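You operate a simulated robot arm through the tools that you are given. There is no shell and no other tool. Be economical: measure what you need, move in short steps, check, and stop when the job is done.

You are at the controls of a simulated two-armed robot. One attempt, no reset.

## Task
Set bay and cycles from the clipboard, prime, then run the slide.
Fine: watch the screen till it shows FINISHED.

The check looks at the end state, three seconds after you hand in, the way a careful person would. Anything else that was tipped, shoved, dropped, spilled or broken makes it a failure.

## Robot
Two 7-joint arms with two-finger parallel grippers on one trunk, on a base that drives. Base frame: it is fixed to the floor where the robot stands at the start and does not move with it; the origin is under the middle of the robot, x ahead of it, y to its left, z up. Lengths are in m, angles in rad, forces in N, time in s.
The left shoulder is at the start at [0.08, 0.131, 0.947], the right one opposite. With the tool pointing down near the work surface each hand reaches from about 0.38 to 0.84 m from the robot's upright axis, wherever it stands, measured 20 degrees to its own side. Places, roughly: clipboard [-1.8, 2.2, 1]; power button [0.6, 0.1, 1.2]; prime key [0.5, 0.4, 1]; run key [0.5, 0.4, 1]; slide [-1.5, 2.25, 1]; stop key [0.5, 0.3, 1]; wash key [0.5, 0.3, 1]. Payload 1.57 kg a hand.
The TCP of each hand is the grasp point between the finger pads, 0.03 m short of the fingertips. In the tool frame z runs along the fingers and y along their closing line. Largest opening 0.11 m; finger width 0.024, thickness 0.012; the body of the gripper, 0.048 by 0.112 m, starts 0.078 m behind the TCP.
Orientation is told as [roll, pitch, yaw] about the base's x, y, z axes, in that order, counted from this pose: with the fingers straight down and closing along the base's y, the tool's x points along the base's -x, its y along +y and its z along -z.

## Interface
- The arms move only by the tool nudge_tool. It takes "left_rows", "right_rows" or both (then of equal length, played together; a hand with none holds still); each is a list of rows, each a list of 3 entries, a list of its own where there are three numbers: the shift along the tool's x, y, z in m, then the turn, a rotation vector about the tool's x, y, z in rad, then the opening, from 0 (shut) to 1 (fully open). In form: [[[tx, ty, tz], [rx, ry, rz], claw], ...]. A call has 1 to 12 rows; each row shifts and turns the commanded pose from where the row before left it, along the tool's axes as they then stand. Each row takes 0.2 s and may step no farther than 0.05 m and 0.15 rad from the row before; otherwise, or with a gripper value out of range, the whole call is refused. Where a pose cannot be reached the arm comes as near as it can. A force on the tool above 40 N (or 10 N above the force at the start of the call, whichever is more), or a blocked arm, ends the call early, and 0.2 s more pass. Each finger travels about 0.108 m/s and halts on what it meets, pressing with about 35 N; the grip force reading is that of the motor and also rises with nothing between the fingers. The clock runs only during rows and for 0.2 s after the last one: add rows that do not move to give the fingers time. The reply holds the time, the measured pose of the TCP, the force on the tool along the base axes, the opening and the grip force, in the units named above and with some noise, with the torque about the TCP (base axes, N m) and any sound that the robot's microphone picked up.
- Cameras (640 x 400 px; columns grow to the right, rows downward): "scene" is now at [-0.0485, 0.0177, 1.442]; the picture's right is [0.18, -0.98, 0.00], its down [-0.33, -0.06, -0.94] and it looks along [0.93, 0.17, -0.34] (base axes); focal length 262 px, centre (320, 200). "left" rides on the left gripper at [0.07, -0.016, -0.141] in its tool frame; the picture's right is [0.23, 0.97, 0.00], its down [-0.86, 0.20, -0.48] and it looks along [-0.47, 0.11, 0.88] (tool axes); focal length 222 px, centre (320, 200). "right" rides on the right gripper at [0.07, 0.016, -0.141] in its tool frame; the picture's right is [-0.23, 0.97, 0.00], its down [-0.86, -0.20, -0.48] and it looks along [-0.47, -0.11, 0.88] (tool axes); focal length 222 px, centre (320, 200). There is no depth. A picture from a camera that has moved, and an enlarged one, comes with that camera's place and axes in the base frame and with its lens.
- capture(camera): a new picture of that camera. It takes no simulated time.
- drive_base(legs): drives the robot by 1 to 6 legs, each [ahead, left, turn to the left] in m, m and rad, along the robot's own axes; the way and the turn of a leg run together, so that a leg with both is an arc; at most 1.5 m and 3.142 rad a leg. The arms and the cameras ride along, it lands a little off, and it stops where it bumps. It gives what a move gives.
- aim_head(pan, tilt): turns the head with the scene camera to pan (to the left, within 1.902 rad either way) and tilt (down, from -0.506 to 1.204), counted from straight ahead of the robot. It gives what a move gives.
- close_up(camera, box): a new picture of the part [left, top, right, bottom] of that camera's present view, enlarged. It takes no simulated time.
- finish_job(): hands the job in; it is judged then, once.

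Work in short steps. Places have to be worked out from the pictures, the camera data and where the tool is seen: move nearer, look again, correct. Check each grasp and each placing, and mend what went wrong. You have 120 turns and 92 pictures in all, those below and enlarged ones among them. Open the grippers and draw the arms clear of the work before you hand the job in, unless the task says otherwise; then end with one line.

The tools are called after "Emit:" as a command line: name --argument value ..., lists and objects as JSON in quotes. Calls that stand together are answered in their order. nudge_tool: Moves the arms, as the interface text tells. Its arguments: {"type":"object","properties":{"left_rows":{"type":"array","items":{"type":"array"}},"right_rows":{"type":"array","items":{"type":"array"}}},"required":[]} The other tools are called the same way: drive_base (legs) drives the base; aim_head (pan, tilt) turns the head that bears the scene camera; capture (camera) takes a picture; close_up (camera, box) takes an enlarged picture of a part of a camera's view; finish_job () hands the job in.

At the start:

```text
t: 0.0
left_eef_pos: [0.3336, 0.3875, 1.3876]
left_tcp_rot: [0.001, -0.002, 0.0]
left_contact_force: [0.9, 0.3, -0.3]
left_moment: [0.0, -0.03, -0.01]
left_gripper_width: 0.1102
left_gripper_force: 0.0
right_eef_pos: [0.5085, 0.0594, 1.2767]
right_tcp_rot: [0.0, -0.001, 0.001]
right_contact_force: [0.5, -0.3, -0.1]
right_moment: [0.02, -0.01, 0.02]
right_gripper_width: 0.1099
right_gripper_force: 0.0
robot x, y, heading: [0.0016, -0.0015, -0.003]
head pan, tilt: [0.185, 0.342]
```

scene: 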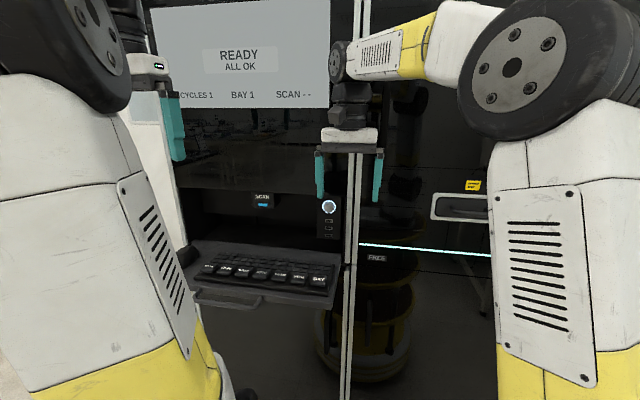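
right: 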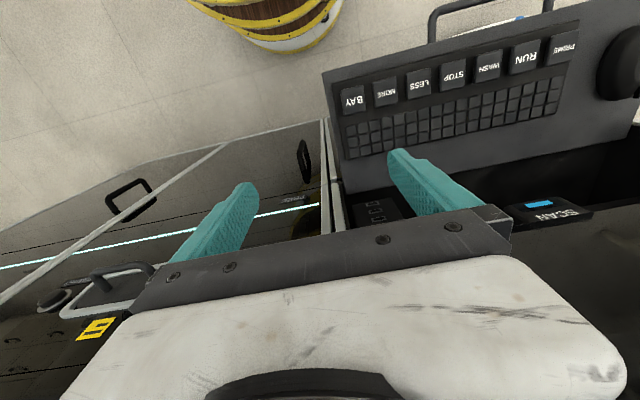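
left: 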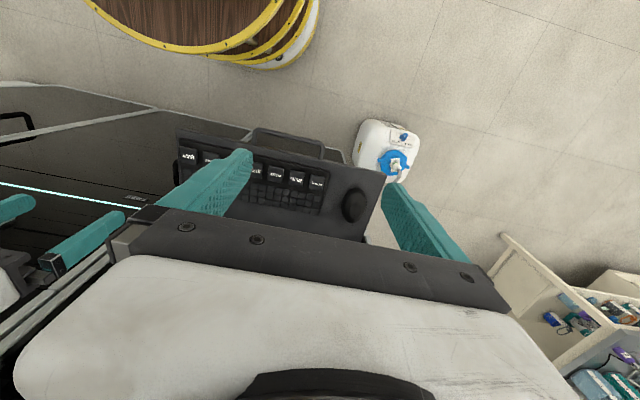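

The screen reads READY, CYCLES 1, BAY 1, SCAN --. I'll enlarge the machine to see it in detail, before going to the clipboard.

Emit:
close_up --camera "scene" --box '[150, 180, 400, 330]'

Emit:
close_up --camera "right" --box '[280, 0, 640, 230]'

Emit:
aim_head --pan 1.9 --tilt 0.3

```text
2.56 times, centred on (275, 255) of scene
camera zoom: at [-0.0485, 0.0177, 1.442], right [0.18, -0.98, 0.0], down [-0.33, -0.06, -0.94], along [0.93, 0.17, -0.34], focal length 671 px, centre (435, 59)
```

zoom: 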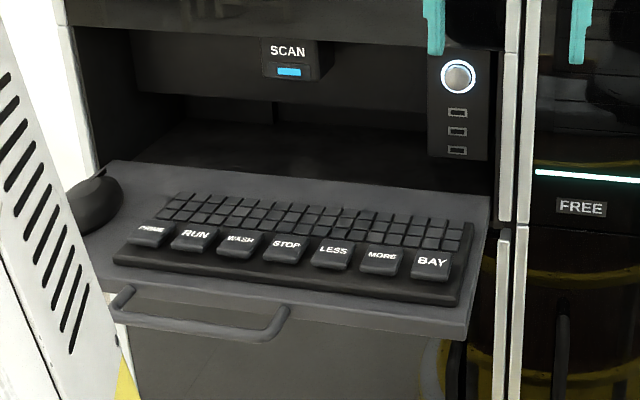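

```text
1.74 times, centred on (460, 115) of right
camera zoom: at [0.4395, 0.0762, 1.4153], right [0.23, 0.97, 0.0], down [0.86, -0.2, 0.48], along [0.47, -0.11, -0.88], focal length 386 px, centre (76, 348)
```

zoom: 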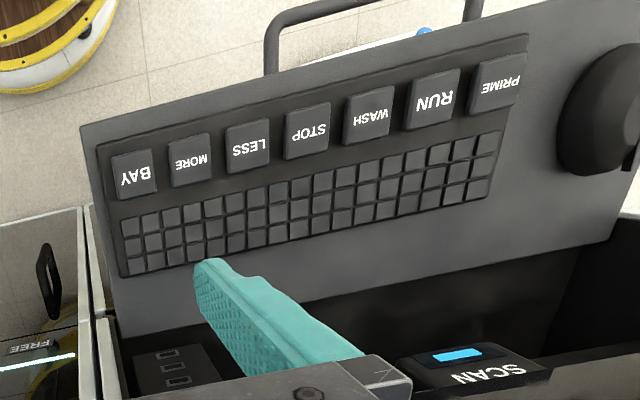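

```text
t: 1.7
left_eef_pos: [0.334, 0.3878, 1.3881]
left_tcp_rot: [0.002, 0.001, -0.001]
left_contact_force: [-1.2, -0.5, -0.2]
left_moment: [0.0, -0.02, -0.02]
left_gripper_width: 0.1099
left_gripper_force: 0.1
right_eef_pos: [0.5085, 0.0593, 1.2761]
right_tcp_rot: [0.0, -0.001, 0.0]
right_contact_force: [-0.5, 0.4, -0.4]
right_moment: [-0.03, 0.01, 0.0]
right_gripper_width: 0.11
right_gripper_force: 0.1
robot x, y, heading: [-0.0015, -0.0027, 0.0]
head pan, tilt: [1.901, 0.3]
```

The head is turned left and back; now I look toward the clipboard.

Emit:
capture --camera "scene"

```text
86 pictures are left
camera scene: at [-0.1702, 0.089, 1.4459], right [0.95, 0.32, 0.0], down [0.1, -0.28, -0.96], along [-0.31, 0.9, -0.3], focal length 262 px, centre (320, 200)
```

scene: 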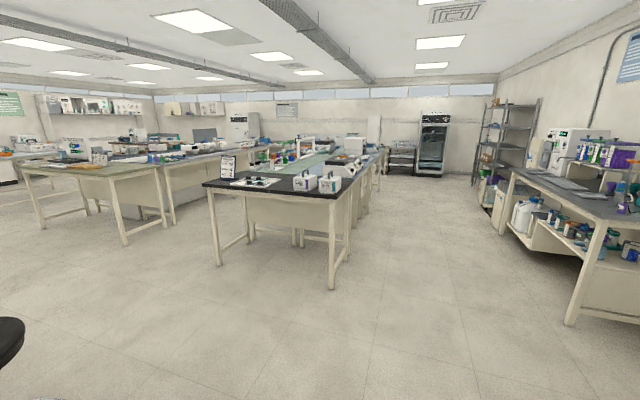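

The clipboard stands at the corner of the nearest bench with the slide next to it. I'll enlarge it.

Emit:
close_up --camera "scene" --box '[200, 140, 296, 200]'

Emit:
close_up --camera "scene" --box '[200, 140, 392, 260]'

```text
6.67 times, centred on (248, 170) of scene
camera zoom: at [-0.1702, 0.089, 1.4459], right [0.95, 0.32, 0.0], down [0.1, -0.28, -0.96], along [-0.31, 0.9, -0.3], focal length 1746 px, centre (800, 400)
```

zoom: 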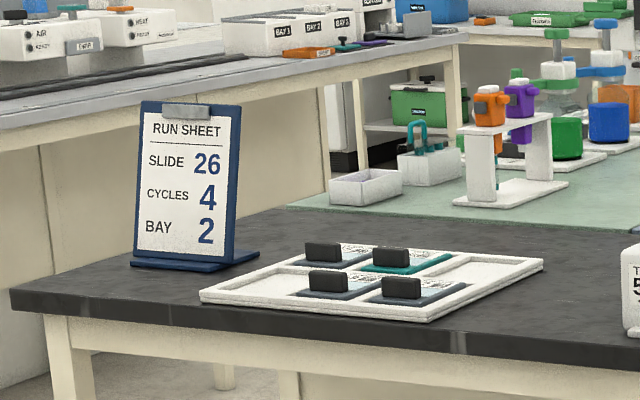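

```text
3.33 times, centred on (296, 200) of scene
camera zoom: at [-0.1702, 0.089, 1.4459], right [0.95, 0.32, 0.0], down [0.1, -0.28, -0.96], along [-0.31, 0.9, -0.3], focal length 873 px, centre (400, 200)
```

zoom: 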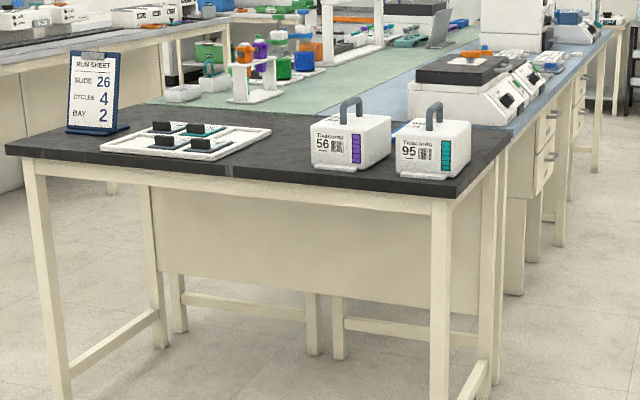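

The run sheet reads SLIDE 26, CYCLES 4, BAY 2. I work out the bench front edge at y≈2.0 and its top at about 0.87. I'll back up a little from the machine, look at it unobstructed, then turn left.

Emit:
drive_base --legs '[[-0.3, 0, 0]]'

Emit:
aim_head --pan -0.1 --tilt 0.3

Emit:
capture --camera "scene"

```text
t: 3.8
left_eef_pos: [0.0343, 0.3894, 1.3878]
left_tcp_rot: [0.0, 0.001, -0.002]
left_contact_force: [-0.3, 0.6, -0.3]
left_moment: [-0.01, 0.0, 0.0]
left_gripper_width: 0.1101
left_gripper_force: 0.1
right_eef_pos: [0.2101, 0.0613, 1.2753]
right_tcp_rot: [0.001, -0.001, 0.001]
right_contact_force: [-0.3, 0.4, -0.5]
right_moment: [0.02, 0.03, 0.03]
right_gripper_width: 0.1099
right_gripper_force: 0.0
robot x, y, heading: [-0.2975, -0.0009, 0.001]
head pan, tilt: [1.901, 0.3]
```

```text
t: 5.7
left_eef_pos: [0.0344, 0.3879, 1.3869]
left_tcp_rot: [-0.001, 0.001, 0.0]
left_contact_force: [-0.7, 0.2, 0.2]
left_moment: [-0.02, -0.02, 0.01]
left_gripper_width: 0.11
left_gripper_force: 0.1
right_eef_pos: [0.2094, 0.0593, 1.2759]
right_tcp_rot: [0.0, 0.0, -0.001]
right_contact_force: [0.4, -0.8, 0.5]
right_moment: [-0.04, 0.01, 0.01]
right_gripper_width: 0.1099
right_gripper_force: 0.0
robot x, y, heading: [-0.3001, 0.001, 0.0]
head pan, tilt: [-0.099, 0.3]
```

```text
83 pictures are left
camera scene: at [-0.3462, -0.0086, 1.4459], right [-0.1, -1.0, 0.0], down [-0.29, 0.03, -0.96], along [0.95, -0.09, -0.3], focal length 262 px, centre (320, 200)
```

scene: 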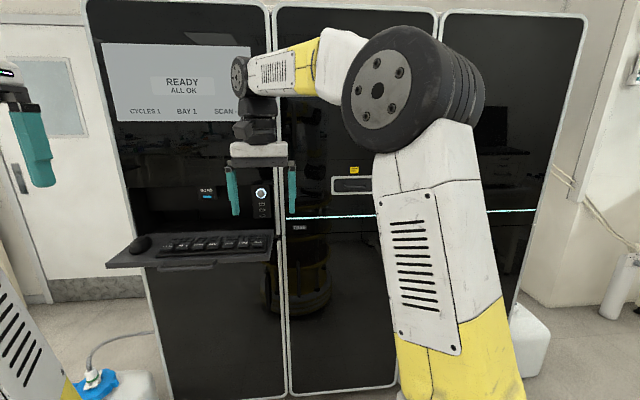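

The machine has three tall columns; I see a handled panel with a yellow tag right of the FREE label. I'll enlarge it.

Emit:
close_up --camera "scene" --box '[260, 140, 420, 260]'

Emit:
drive_base --legs '[[-0.2, -0.55, 0]]'

Emit:
aim_head --pan 0.2 --tilt 0.3

Emit:
capture --camera "scene"

```text
3.33 times, centred on (340, 200) of scene
camera zoom: at [-0.3462, -0.0086, 1.4459], right [-0.1, -1.0, 0.0], down [-0.29, 0.03, -0.96], along [0.95, -0.09, -0.3], focal length 873 px, centre (253, 200)
```

zoom: 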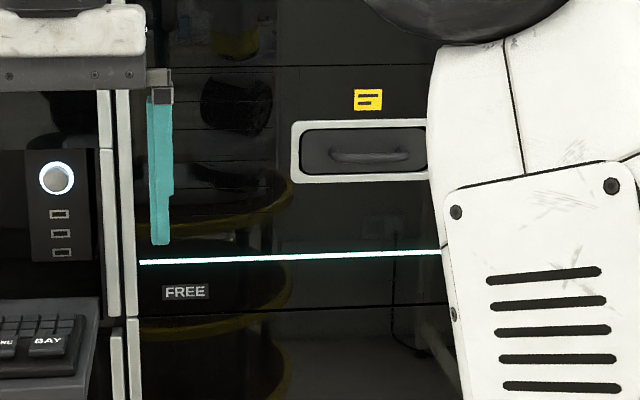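

```text
t: 9.2
left_eef_pos: [-0.1666, -0.1611, 1.3888]
left_tcp_rot: [0.002, 0.0, -0.002]
left_contact_force: [-1.3, 0.9, -0.1]
left_moment: [0.01, 0.02, 0.03]
left_gripper_width: 0.1098
left_gripper_force: 0.2
right_eef_pos: [0.0091, -0.4901, 1.2765]
right_tcp_rot: [0.001, 0.001, -0.002]
right_contact_force: [-0.2, -0.1, 0.1]
right_moment: [0.01, -0.01, -0.01]
right_gripper_width: 0.1102
right_gripper_force: 0.0
robot x, y, heading: [-0.4984, -0.5475, -0.002]
head pan, tilt: [-0.099, 0.3]
stopped in leg 1: the robot was blocked; the commanded pose is now the measured one
```

```text
t: 10.0
left_eef_pos: [-0.1652, -0.1621, 1.3893]
left_tcp_rot: [0.001, -0.001, -0.003]
left_contact_force: [0.0, 0.5, 0.2]
left_moment: [0.02, -0.01, 0.02]
left_gripper_width: 0.1102
left_gripper_force: 0.0
right_eef_pos: [0.0077, -0.4902, 1.2756]
right_tcp_rot: [0.001, 0.001, 0.0]
right_contact_force: [-1.5, -0.3, -0.5]
right_moment: [0.04, 0.0, -0.03]
right_gripper_width: 0.1099
right_gripper_force: 0.1
robot x, y, heading: [-0.5021, -0.5462, -0.002]
head pan, tilt: [0.201, 0.3]
```

```text
81 pictures are left
camera scene: at [-0.5485, -0.5298, 1.4459], right [0.2, -0.98, 0.0], down [-0.29, -0.06, -0.96], along [0.94, 0.19, -0.3], focal length 262 px, centre (320, 200)
```

scene: 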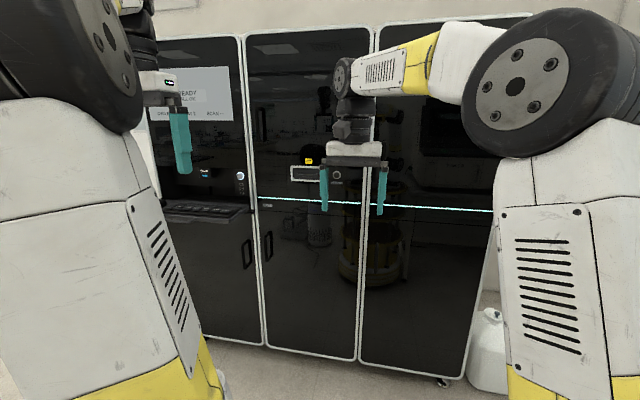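

The drive reported a block just at the end of the leg. I check what lies to the right and behind, and enlarge the machine's drawer.

Emit:
close_up --camera "scene" --box '[170, 140, 410, 290]'

Emit:
aim_head --pan -1.9 --tilt 0.6

Emit:
capture --camera "scene"

```text
2.67 times, centred on (290, 215) of scene
camera zoom: at [-0.5485, -0.5298, 1.4459], right [0.2, -0.98, 0.0], down [-0.29, -0.06, -0.96], along [0.94, 0.19, -0.3], focal length 698 px, centre (400, 160)
```

zoom: 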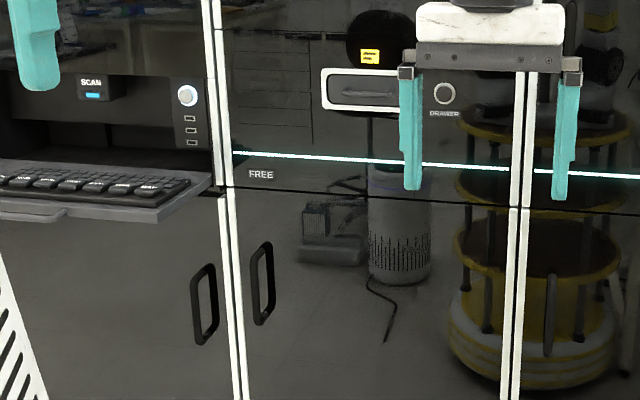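

```text
t: 12.0
left_eef_pos: [-0.1664, -0.1616, 1.3885]
left_tcp_rot: [0.0, 0.001, -0.002]
left_contact_force: [0.4, 0.1, -0.5]
left_moment: [0.02, 0.0, 0.01]
left_gripper_width: 0.1099
left_gripper_force: 0.1
right_eef_pos: [0.0089, -0.4897, 1.2755]
right_tcp_rot: [-0.002, -0.001, -0.001]
right_contact_force: [-0.8, 0.2, 0.8]
right_moment: [-0.03, 0.02, 0.0]
right_gripper_width: 0.1101
right_gripper_force: 0.0
robot x, y, heading: [-0.4974, -0.5495, -0.001]
head pan, tilt: [-1.901, 0.6]
```

```text
79 pictures are left
camera scene: at [-0.6686, -0.632, 1.4185], right [-0.95, 0.32, 0.0], down [0.18, 0.53, -0.83], along [-0.27, -0.78, -0.56], focal length 262 px, centre (320, 200)
```

scene: 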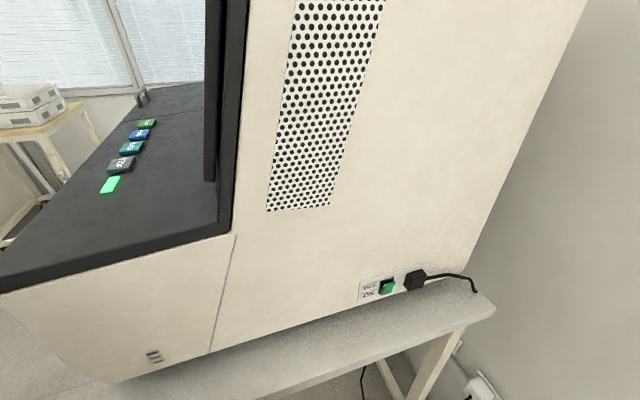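

I lightly touched the neighbouring instrument's table; it is still standing. I move back left away from it and turn to face the bench.

Emit:
drive_base --legs '[[0, 0.6, 0], [0, 0, 1.571]]'

Emit:
aim_head --pan 0.7 --tilt 0.5

Emit:
capture --camera "scene"

```text
t: 19.2
left_eef_pos: [-0.8915, 0.3797, 1.3887]
left_tcp_rot: [-0.001, -0.001, 1.588]
left_contact_force: [0.8, 0.3, -0.3]
left_moment: [0.03, -0.02, -0.02]
left_gripper_width: 0.1098
left_gripper_force: 0.0
right_eef_pos: [-0.5666, 0.56, 1.2754]
right_tcp_rot: [-0.002, -0.001, 1.586]
right_contact_force: [-0.3, -1.2, -0.2]
right_moment: [0.01, 0.02, 0.01]
right_gripper_width: 0.11
right_gripper_force: 0.1
robot x, y, heading: [-0.4999, 0.0513, 1.589]
head pan, tilt: [-1.901, 0.6]
```

```text
t: 21.6
left_eef_pos: [-0.8929, 0.3787, 1.3895]
left_tcp_rot: [0.0, -0.001, 1.586]
left_contact_force: [0.3, -0.3, -0.6]
left_moment: [0.0, 0.0, 0.01]
left_gripper_width: 0.1101
left_gripper_force: 0.0
right_eef_pos: [-0.5676, 0.5591, 1.2765]
right_tcp_rot: [-0.002, 0.001, 1.586]
right_contact_force: [0.0, -0.3, -0.1]
right_moment: [0.01, -0.01, -0.02]
right_gripper_width: 0.1098
right_gripper_force: 0.1
robot x, y, heading: [-0.5026, 0.0497, 1.587]
head pan, tilt: [0.7, 0.499]
```

```text
78 pictures are left
camera scene: at [-0.5571, -0.0187, 1.4275], right [0.75, 0.66, 0.0], down [0.31, -0.36, -0.88], along [-0.58, 0.66, -0.48], focal length 262 px, centre (320, 200)
```

scene: 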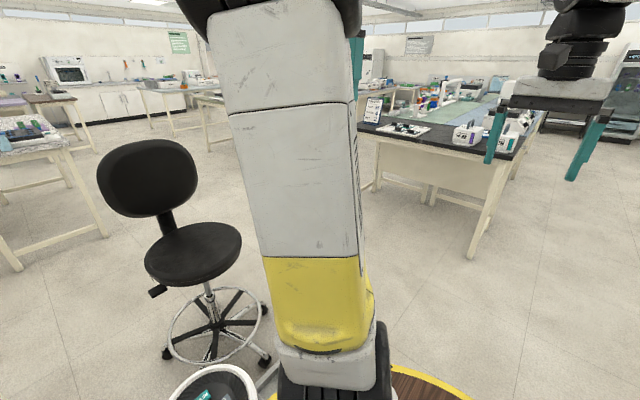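

A chair stands at about (-1.7, 0.3); I go ahead first, then sideways, to pass clear of it and stop in front of the slide tray.

Emit:
drive_base --legs '[[1.05, 0, -0.016], [0, 0.95, 0]]'

Emit:
aim_head --pan 0.0 --tilt 0.5

Emit:
capture --camera "scene"

```text
t: 31.5
left_eef_pos: [-1.8401, 1.4433, 1.3882]
left_tcp_rot: [0.0, 0.0, 1.559]
left_contact_force: [0.5, -0.5, -0.3]
left_moment: [-0.01, -0.01, -0.03]
left_gripper_width: 0.1099
left_gripper_force: 0.1
right_eef_pos: [-1.51, 1.6143, 1.2755]
right_tcp_rot: [0.0, -0.001, 1.559]
right_contact_force: [0.1, -0.5, -0.6]
right_moment: [0.01, -0.02, 0.03]
right_gripper_width: 0.11
right_gripper_force: 0.1
robot x, y, heading: [-1.4582, 1.1039, 1.569]
head pan, tilt: [0.7, 0.499]
```

```text
t: 32.6
left_eef_pos: [-1.8398, 1.4426, 1.3877]
left_tcp_rot: [0.0, -0.001, 1.559]
left_contact_force: [0.9, -0.5, 0.0]
left_moment: [0.01, -0.02, 0.03]
left_gripper_width: 0.1101
left_gripper_force: 0.0
right_eef_pos: [-1.5096, 1.6145, 1.2752]
right_tcp_rot: [0.0, 0.0, 1.56]
right_contact_force: [-0.5, -0.3, 0.0]
right_moment: [0.03, 0.01, -0.03]
right_gripper_width: 0.11
right_gripper_force: 0.0
robot x, y, heading: [-1.4606, 1.1014, 1.562]
head pan, tilt: [0.0, 0.499]
```

```text
77 pictures are left
camera scene: at [-1.4567, 1.057, 1.4275], right [1.0, -0.01, 0.0], down [0.0, -0.48, -0.88], along [0.01, 0.88, -0.48], focal length 262 px, centre (320, 200)
```

scene: 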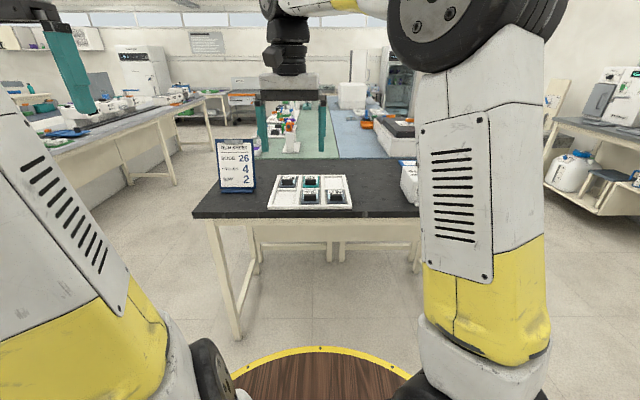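

The run sheet is confirmed and the tray sits at about (-1.49, 2.14). I enlarge the tray to read the labels.

Emit:
close_up --camera "scene" --box '[254, 162, 366, 232]'

```text
5.71 times, centred on (310, 197) of scene
camera zoom: at [-1.4567, 1.057, 1.4275], right [1.0, -0.01, 0.0], down [0.0, -0.48, -0.88], along [0.01, 0.88, -0.48], focal length 1497 px, centre (377, 217)
```

zoom: 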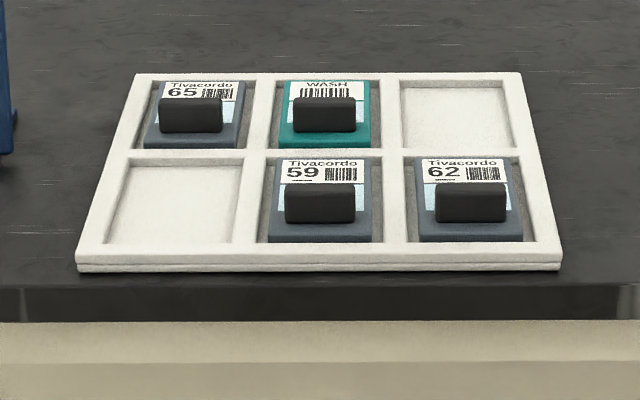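

None of the slides clearly reads 26, so I enlarge the labels further and read the clipboard again.

Emit:
close_up --camera "scene" --box '[276, 172, 324, 202]'

Emit:
close_up --camera "scene" --box '[204, 132, 268, 202]'

Emit:
close_up --camera "scene" --box '[0, 70, 240, 220]'

```text
13.33 times, centred on (300, 187) of scene
camera zoom: at [-1.4567, 1.057, 1.4275], right [1.0, -0.01, 0.0], down [0.0, -0.48, -0.88], along [0.01, 0.88, -0.48], focal length 3493 px, centre (587, 373)
```

zoom: 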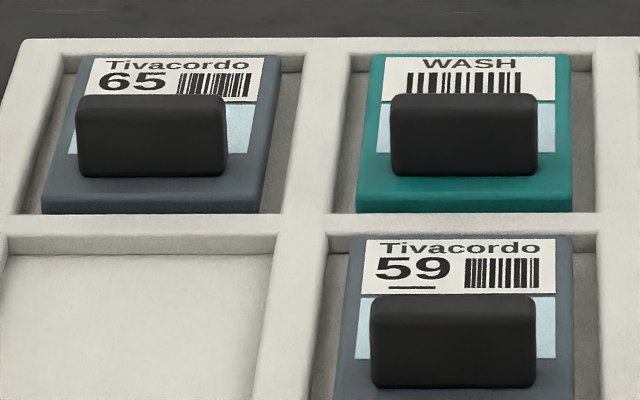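

```text
5.71 times, centred on (236, 167) of scene
camera zoom: at [-1.4567, 1.057, 1.4275], right [1.0, -0.01, 0.0], down [0.0, -0.48, -0.88], along [0.01, 0.88, -0.48], focal length 1497 px, centre (800, 389)
```

zoom: 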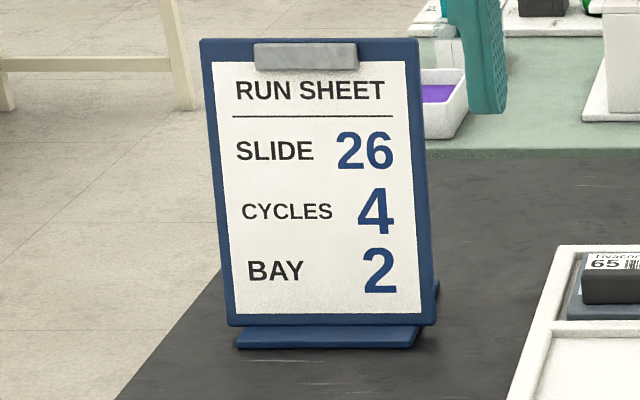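

```text
2.67 times, centred on (120, 145) of scene
camera zoom: at [-1.4567, 1.057, 1.4275], right [1.0, -0.01, 0.0], down [0.0, -0.48, -0.88], along [0.01, 0.88, -0.48], focal length 698 px, centre (853, 347)
```

zoom: 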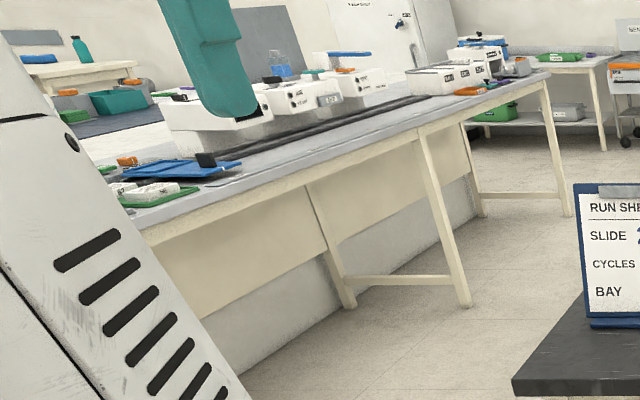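

The tray holds 65, WASH, 59 (underlined) and 62, no visible 26. I scan the surroundings for slide 26: first the left side, then the right side with the two boxes.

Emit:
aim_head --pan 0.9 --tilt 0.3

Emit:
capture --camera "scene"

Emit:
aim_head --pan -0.9 --tilt 0.3

Emit:
capture --camera "scene"

```text
t: 33.8
left_eef_pos: [-1.8409, 1.4415, 1.3881]
left_tcp_rot: [0.0, 0.0, 1.561]
left_contact_force: [-0.4, -0.6, 0.1]
left_moment: [0.03, 0.0, 0.0]
left_gripper_width: 0.1101
left_gripper_force: 0.1
right_eef_pos: [-1.5102, 1.614, 1.2749]
right_tcp_rot: [0.001, 0.0, 1.56]
right_contact_force: [0.8, 0.7, 0.6]
right_moment: [0.01, 0.0, 0.01]
right_gripper_width: 0.1102
right_gripper_force: 0.0
robot x, y, heading: [-1.4541, 1.1022, 1.56]
head pan, tilt: [0.901, 0.3]
```

```text
72 pictures are left
camera scene: at [-1.53, 1.0248, 1.4459], right [0.63, 0.78, 0.0], down [0.23, -0.19, -0.96], along [-0.74, 0.6, -0.3], focal length 262 px, centre (320, 200)
```

scene: 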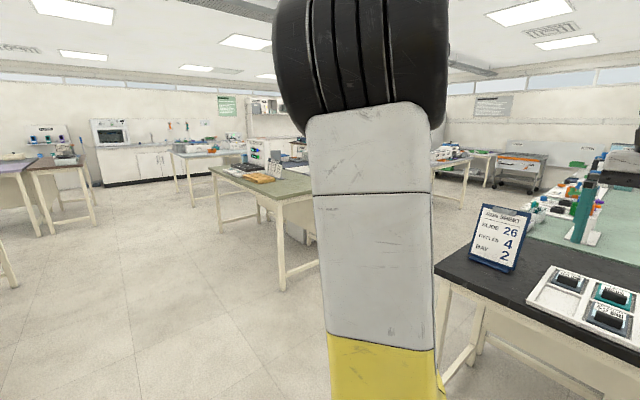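

```text
t: 35.6
left_eef_pos: [-1.8398, 1.4431, 1.3874]
left_tcp_rot: [0.001, 0.0, 1.562]
left_contact_force: [0.1, -0.2, 0.1]
left_moment: [0.01, -0.01, 0.03]
left_gripper_width: 0.1099
left_gripper_force: 0.1
right_eef_pos: [-1.5099, 1.6151, 1.2762]
right_tcp_rot: [-0.001, -0.001, 1.559]
right_contact_force: [0.1, 0.0, -0.8]
right_moment: [0.03, -0.03, -0.01]
right_gripper_width: 0.11
right_gripper_force: 0.2
robot x, y, heading: [-1.4518, 1.1045, 1.562]
head pan, tilt: [-0.901, 0.3]
```

```text
71 pictures are left
camera scene: at [-1.3838, 1.0234, 1.4459], right [0.61, -0.79, 0.0], down [-0.23, -0.18, -0.96], along [0.75, 0.59, -0.3], focal length 262 px, centre (320, 200)
```

scene: 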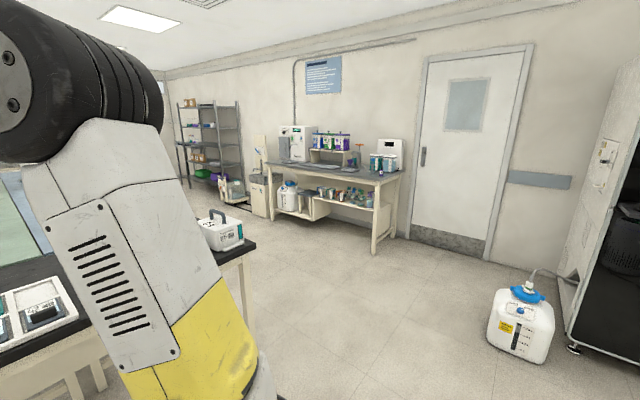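

A neighbouring bench to the left also carries a sign and small items. I enlarge the right box here, then re-aim left to check that bench.

Emit:
close_up --camera "scene" --box '[170, 190, 266, 250]'

Emit:
aim_head --pan 1.25 --tilt 0.3

Emit:
close_up --camera "scene" --box '[260, 130, 420, 230]'

```text
6.67 times, centred on (218, 220) of scene
camera zoom: at [-1.3838, 1.0234, 1.4459], right [0.61, -0.79, 0.0], down [-0.23, -0.18, -0.96], along [0.75, 0.59, -0.3], focal length 1746 px, centre (1000, 67)
```

zoom: 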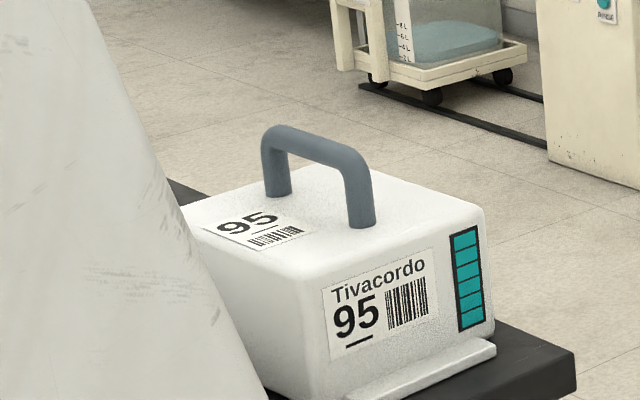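

```text
t: 37.6
left_eef_pos: [-1.8398, 1.4423, 1.3886]
left_tcp_rot: [0.001, 0.001, 1.558]
left_contact_force: [-0.3, 1.0, -0.4]
left_moment: [-0.01, -0.01, -0.01]
left_gripper_width: 0.1099
left_gripper_force: 0.1
right_eef_pos: [-1.5098, 1.6147, 1.276]
right_tcp_rot: [0.001, 0.001, 1.56]
right_contact_force: [-0.3, 0.0, -0.4]
right_moment: [-0.01, 0.01, -0.02]
right_gripper_width: 0.1101
right_gripper_force: 0.0
robot x, y, heading: [-1.4555, 1.1076, 1.561]
head pan, tilt: [1.25, 0.3]
```

```text
4.00 times, centred on (340, 180) of scene
camera zoom: at [-1.5457, 0.9964, 1.4459], right [0.33, 0.95, 0.0], down [0.28, -0.1, -0.96], along [-0.9, 0.31, -0.3], focal length 1048 px, centre (240, 280)
```

zoom: 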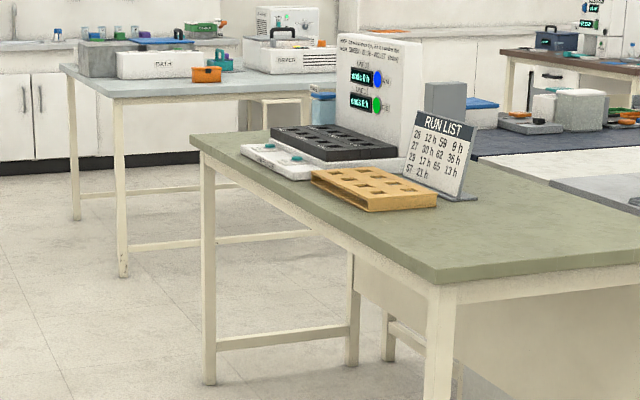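

There is a RUN LIST on the other bench. I read it enlarged and then move closer to look at this whole bench top from above.

Emit:
close_up --camera "scene" --box '[312, 152, 384, 197]'

Emit:
drive_base --legs '[[0.35, 0, 0.008]]'

Emit:
aim_head --pan 0.0 --tilt 0.7

Emit:
capture --camera "scene"

```text
8.89 times, centred on (348, 174) of scene
camera zoom: at [-1.5457, 0.9964, 1.4459], right [0.33, 0.95, 0.0], down [0.28, -0.1, -0.96], along [-0.9, 0.31, -0.3], focal length 2328 px, centre (71, 427)
```

zoom: 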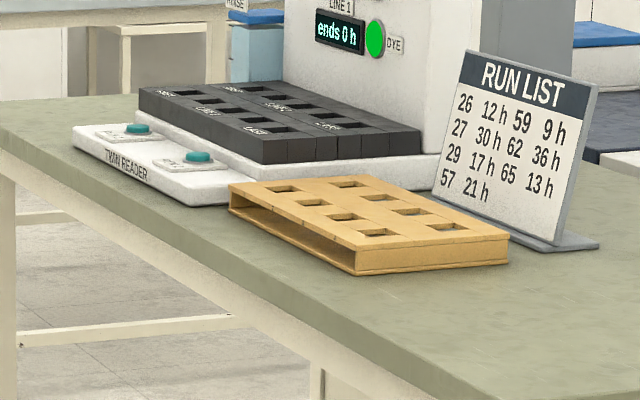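

```text
t: 39.9
left_eef_pos: [-1.8407, 1.7888, 1.3882]
left_tcp_rot: [0.001, 0.0, 1.568]
left_contact_force: [0.6, -0.2, -1.1]
left_moment: [0.05, 0.01, 0.0]
left_gripper_width: 0.1102
left_gripper_force: 0.0
right_eef_pos: [-1.5116, 1.963, 1.2758]
right_tcp_rot: [-0.001, -0.001, 1.568]
right_contact_force: [-0.3, -0.6, 0.4]
right_moment: [0.04, 0.01, -0.01]
right_gripper_width: 0.1101
right_gripper_force: 0.0
robot x, y, heading: [-1.4536, 1.4518, 1.569]
head pan, tilt: [1.25, 0.3]
```

```text
t: 41.3
left_eef_pos: [-1.8399, 1.7893, 1.3894]
left_tcp_rot: [0.001, -0.001, 1.567]
left_contact_force: [0.8, -0.2, -0.6]
left_moment: [0.03, 0.01, 0.01]
left_gripper_width: 0.1102
left_gripper_force: 0.2
right_eef_pos: [-1.5105, 1.9631, 1.2763]
right_tcp_rot: [0.0, 0.0, 1.567]
right_contact_force: [1.1, 0.1, -0.2]
right_moment: [0.0, -0.01, -0.01]
right_gripper_width: 0.1101
right_gripper_force: 0.0
robot x, y, heading: [-1.4526, 1.4557, 1.574]
head pan, tilt: [0.0, 0.7]
```

```text
67 pictures are left
camera scene: at [-1.4542, 1.4001, 1.4098], right [1.0, 0.0, 0.0], down [0.0, -0.64, -0.77], along [0.0, 0.77, -0.64], focal length 262 px, centre (320, 200)
```

scene: 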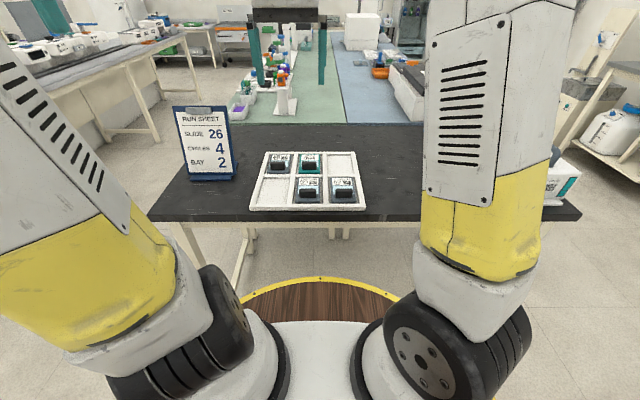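

From here I enlarge the tray again for a sharper reading of all labels.

Emit:
close_up --camera "scene" --box '[256, 148, 368, 218]'

```text
5.71 times, centred on (312, 183) of scene
camera zoom: at [-1.4542, 1.4001, 1.4098], right [1.0, 0.0, 0.0], down [0.0, -0.64, -0.77], along [0.0, 0.77, -0.64], focal length 1497 px, centre (366, 297)
```

zoom: 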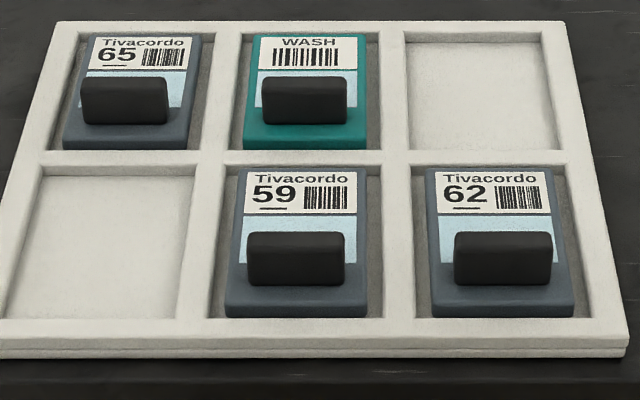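

Still no 26 here: it must be elsewhere, perhaps already in the instrument's drawer. I return to the machine to read the yellow tag and open the drawer.

Emit:
drive_base --legs '[[-0.35, 0, 0], [0, -0.95, 0], [-1.1, 0, 0], [0, 0, -1.571], [0.25, -0.2, 0]]'

Emit:
aim_head --pan 0.0 --tilt 0.3

Emit:
capture --camera "scene"

```text
t: 59.0
left_eef_pos: [0.0851, 0.1896, 1.3891]
left_tcp_rot: [0.001, -0.001, -0.002]
left_contact_force: [-0.2, 0.4, 0.2]
left_moment: [-0.02, -0.01, 0.01]
left_gripper_width: 0.11
left_gripper_force: 0.2
right_eef_pos: [0.2585, -0.1391, 1.277]
right_tcp_rot: [-0.001, 0.0, -0.002]
right_contact_force: [0.0, 0.7, 0.1]
right_moment: [0.0, -0.05, 0.03]
right_gripper_width: 0.1101
right_gripper_force: 0.1
robot x, y, heading: [-0.2497, -0.2014, -0.005]
head pan, tilt: [0.0, 0.7]
```

```text
t: 59.8
left_eef_pos: [0.0847, 0.1902, 1.3882]
left_tcp_rot: [0.001, 0.0, -0.004]
left_contact_force: [0.4, 0.4, -0.6]
left_moment: [0.03, 0.0, 0.04]
left_gripper_width: 0.1101
left_gripper_force: 0.0
right_eef_pos: [0.2609, -0.139, 1.2767]
right_tcp_rot: [0.0, 0.0, -0.003]
right_contact_force: [0.3, 0.3, -0.4]
right_moment: [0.01, 0.01, 0.02]
right_gripper_width: 0.1102
right_gripper_force: 0.1
robot x, y, heading: [-0.2483, -0.198, 0.0]
head pan, tilt: [0.0, 0.3]
```

```text
65 pictures are left
camera scene: at [-0.296, -0.1966, 1.4458], right [0.0, -1.0, 0.0], down [-0.3, 0.0, -0.95], along [0.95, 0.0, -0.3], focal length 262 px, centre (320, 200)
```

scene: 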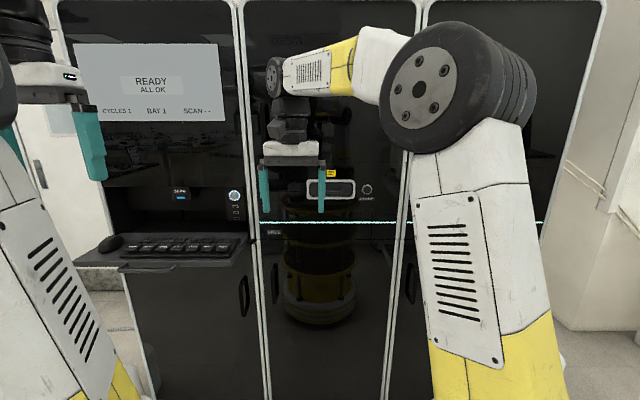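

I enlarge the drawer with its tag and the key tray area.

Emit:
close_up --camera "scene" --box '[300, 160, 380, 210]'

Emit:
close_up --camera "scene" --box '[72, 170, 264, 290]'

```text
8.00 times, centred on (340, 185) of scene
camera zoom: at [-0.296, -0.1966, 1.4458], right [0.0, -1.0, 0.0], down [-0.3, 0.0, -0.95], along [0.95, 0.0, -0.3], focal length 2096 px, centre (160, 320)
```

zoom: 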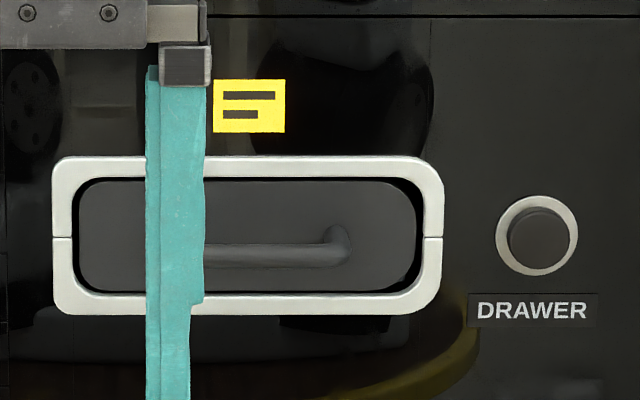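

```text
3.33 times, centred on (168, 230) of scene
camera zoom: at [-0.296, -0.1966, 1.4458], right [0.0, -1.0, 0.0], down [-0.3, 0.0, -0.95], along [0.95, 0.0, -0.3], focal length 873 px, centre (827, 100)
```

zoom: 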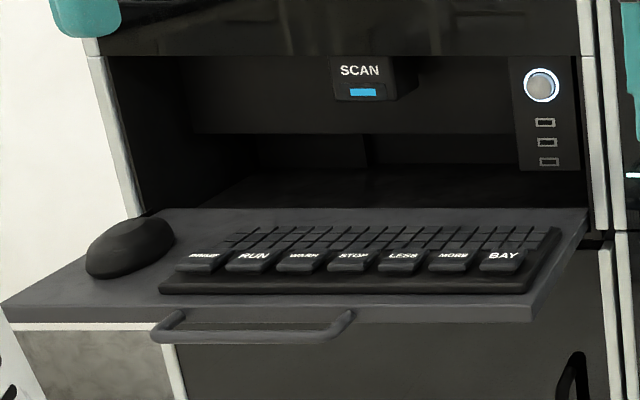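

The DRAWER button works out to about (0.575, -0.36, 1.21). I close the right fingers, tilt that hand forward by about 1 rad, and shift it right in free space.

Emit:
nudge_tool --right_rows '[[[0, -0.03, 0], [0, -0.15, 0], 0.8], [[0, -0.03, 0], [0, -0.15, 0], 0.6], [[0, -0.03, 0], [0, -0.15, 0], 0.4], [[0, -0.03, 0], [0, -0.15, 0], 0.2], [[0, -0.03, 0], [0, -0.15, 0], 0], [[0, -0.03, 0], [0, -0.15, 0], 0], [[0, -0.04, 0], [0, -0.15, 0], 0], [[0, 0, 0], [0, 0, 0], 0]]'

Emit:
drive_base --legs '[[0.1, 0, 0]]'

Emit:
capture --camera "scene"

```text
t: 61.6
left_eef_pos: [0.0845, 0.1898, 1.3891]
left_tcp_rot: [-0.002, 0.001, -0.004]
left_contact_force: [-0.4, 0.3, -0.5]
left_moment: [0.03, -0.01, -0.04]
left_gripper_width: 0.1097
left_gripper_force: 0.1
right_eef_pos: [0.2601, -0.3604, 1.276]
right_tcp_rot: [-0.002, -1.052, -0.001]
right_contact_force: [-0.6, 0.4, 0.2]
right_moment: [-0.02, 0.04, -0.02]
right_gripper_width: 0.0
right_gripper_force: 21.4
robot x, y, heading: [-0.2486, -0.2018, -0.0]
head pan, tilt: [0.0, 0.3]
```

```text
t: 62.8
left_eef_pos: [0.1851, 0.1898, 1.389]
left_tcp_rot: [0.0, 0.001, -0.003]
left_contact_force: [-0.5, -0.8, -0.1]
left_moment: [0.01, -0.02, 0.01]
left_gripper_width: 0.1099
left_gripper_force: 0.0
right_eef_pos: [0.3593, -0.3599, 1.2773]
right_tcp_rot: [-0.001, -1.051, -0.005]
right_contact_force: [-0.3, -0.6, -0.3]
right_moment: [0.0, 0.0, -0.01]
right_gripper_width: 0.0
right_gripper_force: 21.9
robot x, y, heading: [-0.1496, -0.1969, -0.001]
head pan, tilt: [0.0, 0.3]
```

```text
62 pictures are left
camera scene: at [-0.1956, -0.1968, 1.4459], right [0.0, -1.0, 0.0], down [-0.3, 0.0, -0.96], along [0.96, 0.0, -0.3], focal length 262 px, centre (320, 200)
```

scene: 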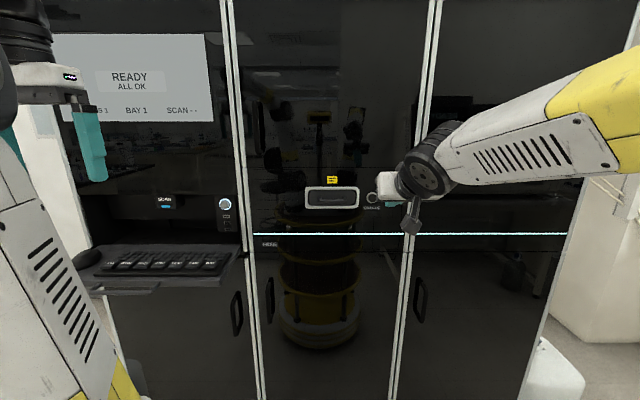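

I enlarge the button region to fix its place relative to the fingers.

Emit:
close_up --camera "scene" --box '[300, 150, 460, 250]'

Emit:
capture --camera "right"

```text
4.00 times, centred on (380, 200) of scene
camera zoom: at [-0.1956, -0.1968, 1.4459], right [0.0, -1.0, 0.0], down [-0.3, 0.0, -0.96], along [0.96, 0.0, -0.3], focal length 1048 px, centre (80, 200)
```

zoom: 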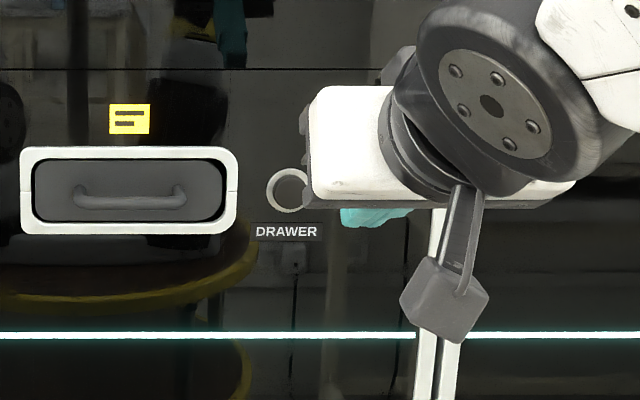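

```text
60 pictures are left
camera right: at [0.2035, -0.3429, 1.2843], right [0.12, 0.97, 0.2], down [0.01, -0.2, 0.98], along [0.99, -0.11, -0.03], focal length 222 px, centre (320, 200)
```

right: 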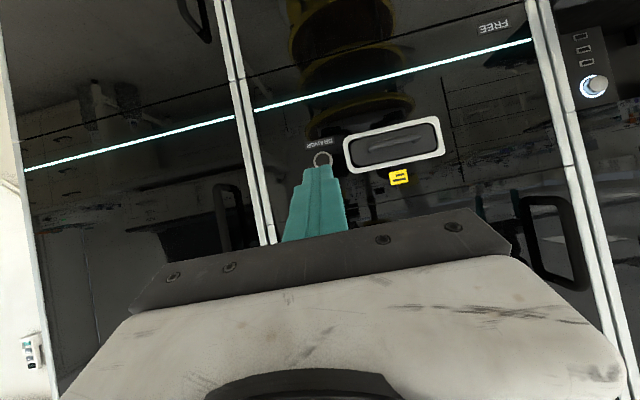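

Combining both views the button lies near (0.61, -0.365, 1.203). To keep the gripper out of the drawer's way I yaw the hand 0.45 rad so it comes from the right, then approach to about 5 cm away.

Emit:
nudge_tool --right_rows '[[[0, 0, 0], [-0.13, 0, -0.0747], 0], [[0, 0, 0], [-0.13, 0, -0.0747], 0], [[0, 0, 0], [-0.13, 0, -0.0747], 0], [[-0.0057, -0.0217, 0.0385], [0, 0, 0], 0], [[-0.0057, -0.0217, 0.0385], [0, 0, 0], 0], [[-0.0057, -0.0217, 0.0385], [0, 0, 0], 0], [[-0.0057, -0.0217, 0.0385], [0, 0, 0], 0]]'

Emit:
capture --camera "right"

Emit:
close_up --camera "scene" --box '[300, 150, 460, 250]'

```text
t: 64.4
left_eef_pos: [0.1859, 0.1901, 1.3879]
left_tcp_rot: [-0.001, -0.001, -0.004]
left_contact_force: [-0.1, 0.5, -0.1]
left_moment: [-0.01, -0.05, 0.0]
left_gripper_width: 0.1098
left_gripper_force: 0.2
right_eef_pos: [0.5289, -0.3752, 1.2194]
right_tcp_rot: [-0.006, -1.051, 0.451]
right_contact_force: [0.4, 0.3, 0.2]
right_moment: [-0.01, -0.03, 0.0]
right_gripper_width: 0.0
right_gripper_force: 20.7
robot x, y, heading: [-0.1479, -0.1962, -0.003]
head pan, tilt: [0.0, 0.3]
```

```text
59 pictures are left
camera right: at [0.3803, -0.428, 1.2273], right [-0.32, 0.93, 0.2], down [0.09, -0.17, 0.98], along [0.94, 0.33, -0.03], focal length 222 px, centre (320, 200)
```

right: 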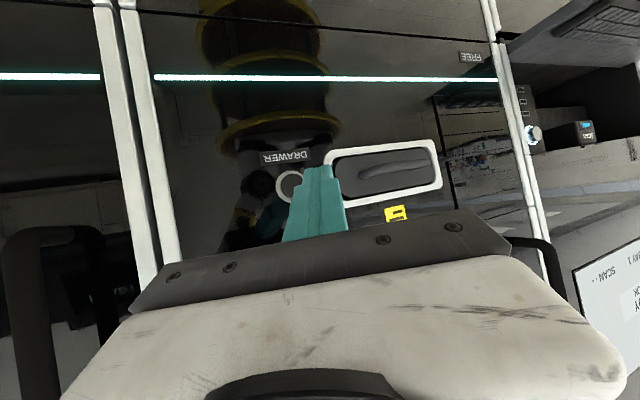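

```text
4.00 times, centred on (380, 200) of scene
camera zoom: at [-0.1958, -0.1967, 1.4459], right [0.0, -1.0, 0.0], down [-0.3, 0.0, -0.96], along [0.96, 0.0, -0.3], focal length 1048 px, centre (80, 200)
```

zoom: 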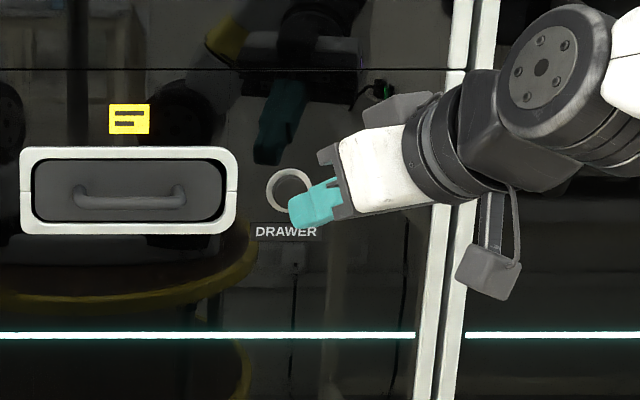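

Triangulating again puts the button at (0.638, -0.370, 1.197), fingertip now at about (0.552, -0.364, 1.204). I advance and then creep until contact.

Emit:
nudge_tool --right_rows '[[[-0.008, -0.012, 0.0186], [0, 0, 0], 0], [[-0.008, -0.012, 0.0186], [0, 0, 0], 0], [[-0.008, -0.012, 0.0186], [0, 0, 0], 0], [[-0.0022, -0.0022, 0.0039], [0, 0, 0], 0], [[-0.0022, -0.0022, 0.0039], [0, 0, 0], 0]]'

Emit:
close_up --camera "scene" --box '[300, 150, 460, 250]'

```text
t: 65.3
left_eef_pos: [0.1833, 0.1901, 1.39]
left_tcp_rot: [0.0, -0.001, -0.004]
left_contact_force: [0.3, 0.7, 0.6]
left_moment: [-0.02, 0.03, 0.02]
left_gripper_width: 0.1099
left_gripper_force: 0.0
right_eef_pos: [0.5969, -0.3813, 1.2126]
right_tcp_rot: [-0.003, -1.043, 0.455]
right_contact_force: [-28.1, -4.1, 11.3]
right_moment: [-0.02, -0.21, -0.01]
right_gripper_width: 0.0001
right_gripper_force: 21.2
robot x, y, heading: [-0.1496, -0.1972, -0.003]
head pan, tilt: [0.0, 0.3]
heard: click
stopped in row 4 (right hand): the force on the tool passed its limit at 49 N (the readings are from after the stop); the commanded pose is now the measured one
```

```text
4.00 times, centred on (380, 200) of scene
camera zoom: at [-0.1982, -0.1969, 1.4459], right [0.0, -1.0, 0.0], down [-0.29, 0.0, -0.96], along [0.96, 0.0, -0.29], focal length 1048 px, centre (80, 200)
```

zoom: 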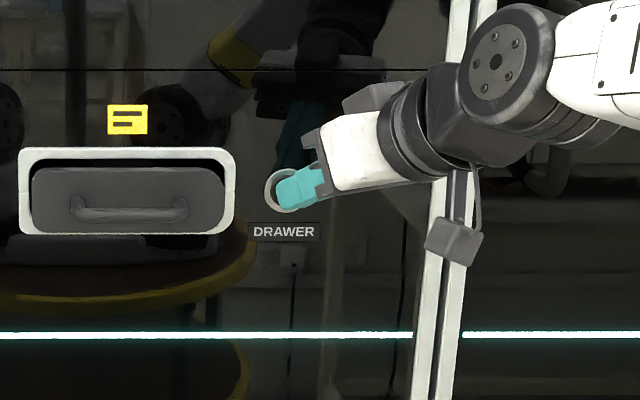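

A click, and the drawer has started to move out. I retreat the hand to the right and back.

Emit:
nudge_tool --right_rows '[[[0.005, 0.005, -0.02], [0, 0, 0], 0], [[0.008, 0.0, -0.045], [0, 0, 0], 0], [[0.0, -0.02, -0.045], [0, 0, 0], 0], [[0.0, -0.02, -0.045], [0, 0, 0], 0], [[0, 0, 0], [0, 0, 0], 0]]'

Emit:
capture --camera "scene"

```text
t: 66.5
left_eef_pos: [0.1854, 0.1891, 1.3893]
left_tcp_rot: [0.0, 0.001, -0.004]
left_contact_force: [0.3, -0.7, -0.6]
left_moment: [0.0, -0.01, -0.03]
left_gripper_width: 0.1101
left_gripper_force: 0.1
right_eef_pos: [0.4867, -0.4738, 1.2774]
right_tcp_rot: [0.0, -1.043, 0.451]
right_contact_force: [-0.8, 0.8, 0.3]
right_moment: [-0.01, -0.03, 0.01]
right_gripper_width: 0.0002
right_gripper_force: 21.3
robot x, y, heading: [-0.1505, -0.1977, -0.002]
head pan, tilt: [0.0, 0.3]
```

```text
56 pictures are left
camera scene: at [-0.1959, -0.1969, 1.4459], right [0.0, -1.0, 0.0], down [-0.3, 0.0, -0.96], along [0.96, 0.0, -0.3], focal length 262 px, centre (320, 200)
```

scene: 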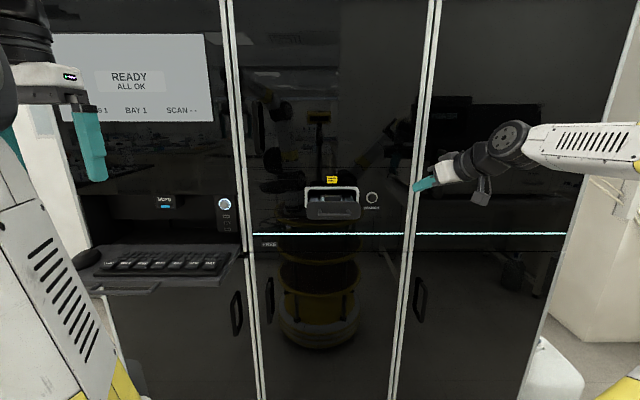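

The drawer is gliding open. I enlarge it to see the bays.

Emit:
nudge_tool --right_rows '[[[0, 0, 0], [0, 0, 0], 0], [[0, 0, 0], [0, 0, 0], 0], [[0, 0, 0], [0, 0, 0], 0], [[0, 0, 0], [0, 0, 0], 0]]'

Emit:
close_up --camera "scene" --box '[280, 160, 392, 230]'

```text
t: 67.5
left_eef_pos: [0.186, 0.1887, 1.3878]
left_tcp_rot: [-0.001, 0.0, -0.004]
left_contact_force: [0.2, -0.6, 0.4]
left_moment: [-0.02, 0.0, 0.02]
left_gripper_width: 0.11
left_gripper_force: 0.1
right_eef_pos: [0.487, -0.4736, 1.2772]
right_tcp_rot: [0.0, -1.044, 0.453]
right_contact_force: [-1.0, -0.1, 1.2]
right_moment: [0.02, 0.03, 0.02]
right_gripper_width: 0.0002
right_gripper_force: 21.8
robot x, y, heading: [-0.1481, -0.1963, -0.008]
head pan, tilt: [0.0, 0.3]
```

```text
5.71 times, centred on (336, 195) of scene
camera zoom: at [-0.1958, -0.1968, 1.4459], right [0.0, -1.0, 0.0], down [-0.3, 0.0, -0.96], along [0.96, 0.0, -0.3], focal length 1497 px, centre (229, 229)
```

zoom: 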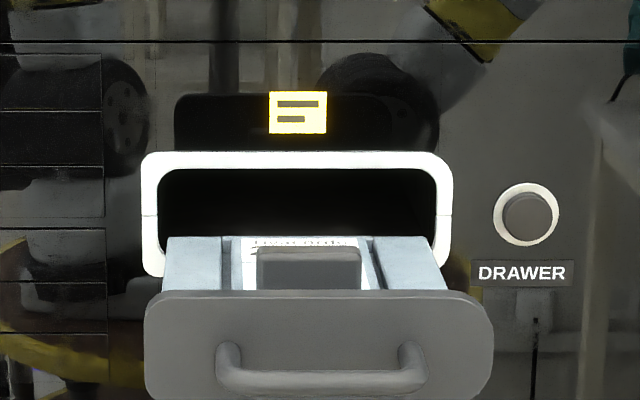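

A slide is already lying in the drawer. I bring the right hand back to vertical above the drawer to read that slide's label with its camera.

Emit:
nudge_tool --right_rows '[[[-0.03, 0, -0.02], [0.13, 0, 0.0747], 0], [[-0.03, 0, -0.02], [0.13, 0, 0.0747], 0], [[-0.02, 0, -0.02], [0.13, 0, 0.0747], 0], [[0, 0, 0], [0, 0.15, 0], 0], [[0, 0, 0], [0, 0.15, 0], 0], [[0, 0, 0], [0, 0.15, 0], 0], [[0, 0, 0], [0, 0.15, 0], 0], [[0, 0, 0], [0, 0.15, 0], 0], [[0, 0, 0], [0, 0.15, 0], 0], [[0, 0, 0], [0, 0.145, 0], 0]]'

```text
t: 69.8
left_eef_pos: [0.1857, 0.1889, 1.3889]
left_tcp_rot: [0.001, 0.0, -0.003]
left_contact_force: [0.5, 0.2, 0.3]
left_moment: [0.02, 0.01, 0.0]
left_gripper_width: 0.1103
left_gripper_force: 0.0
right_eef_pos: [0.4769, -0.4763, 1.3756]
right_tcp_rot: [-0.002, -0.143, 0.003]
right_contact_force: [-0.2, -0.5, -0.2]
right_moment: [0.01, 0.07, 0.01]
right_gripper_width: 0.0
right_gripper_force: 21.7
right hand out of reach, approached as far as the arm can: row 10
robot x, y, heading: [-0.1486, -0.1997, -0.005]
head pan, tilt: [0.0, 0.3]
```

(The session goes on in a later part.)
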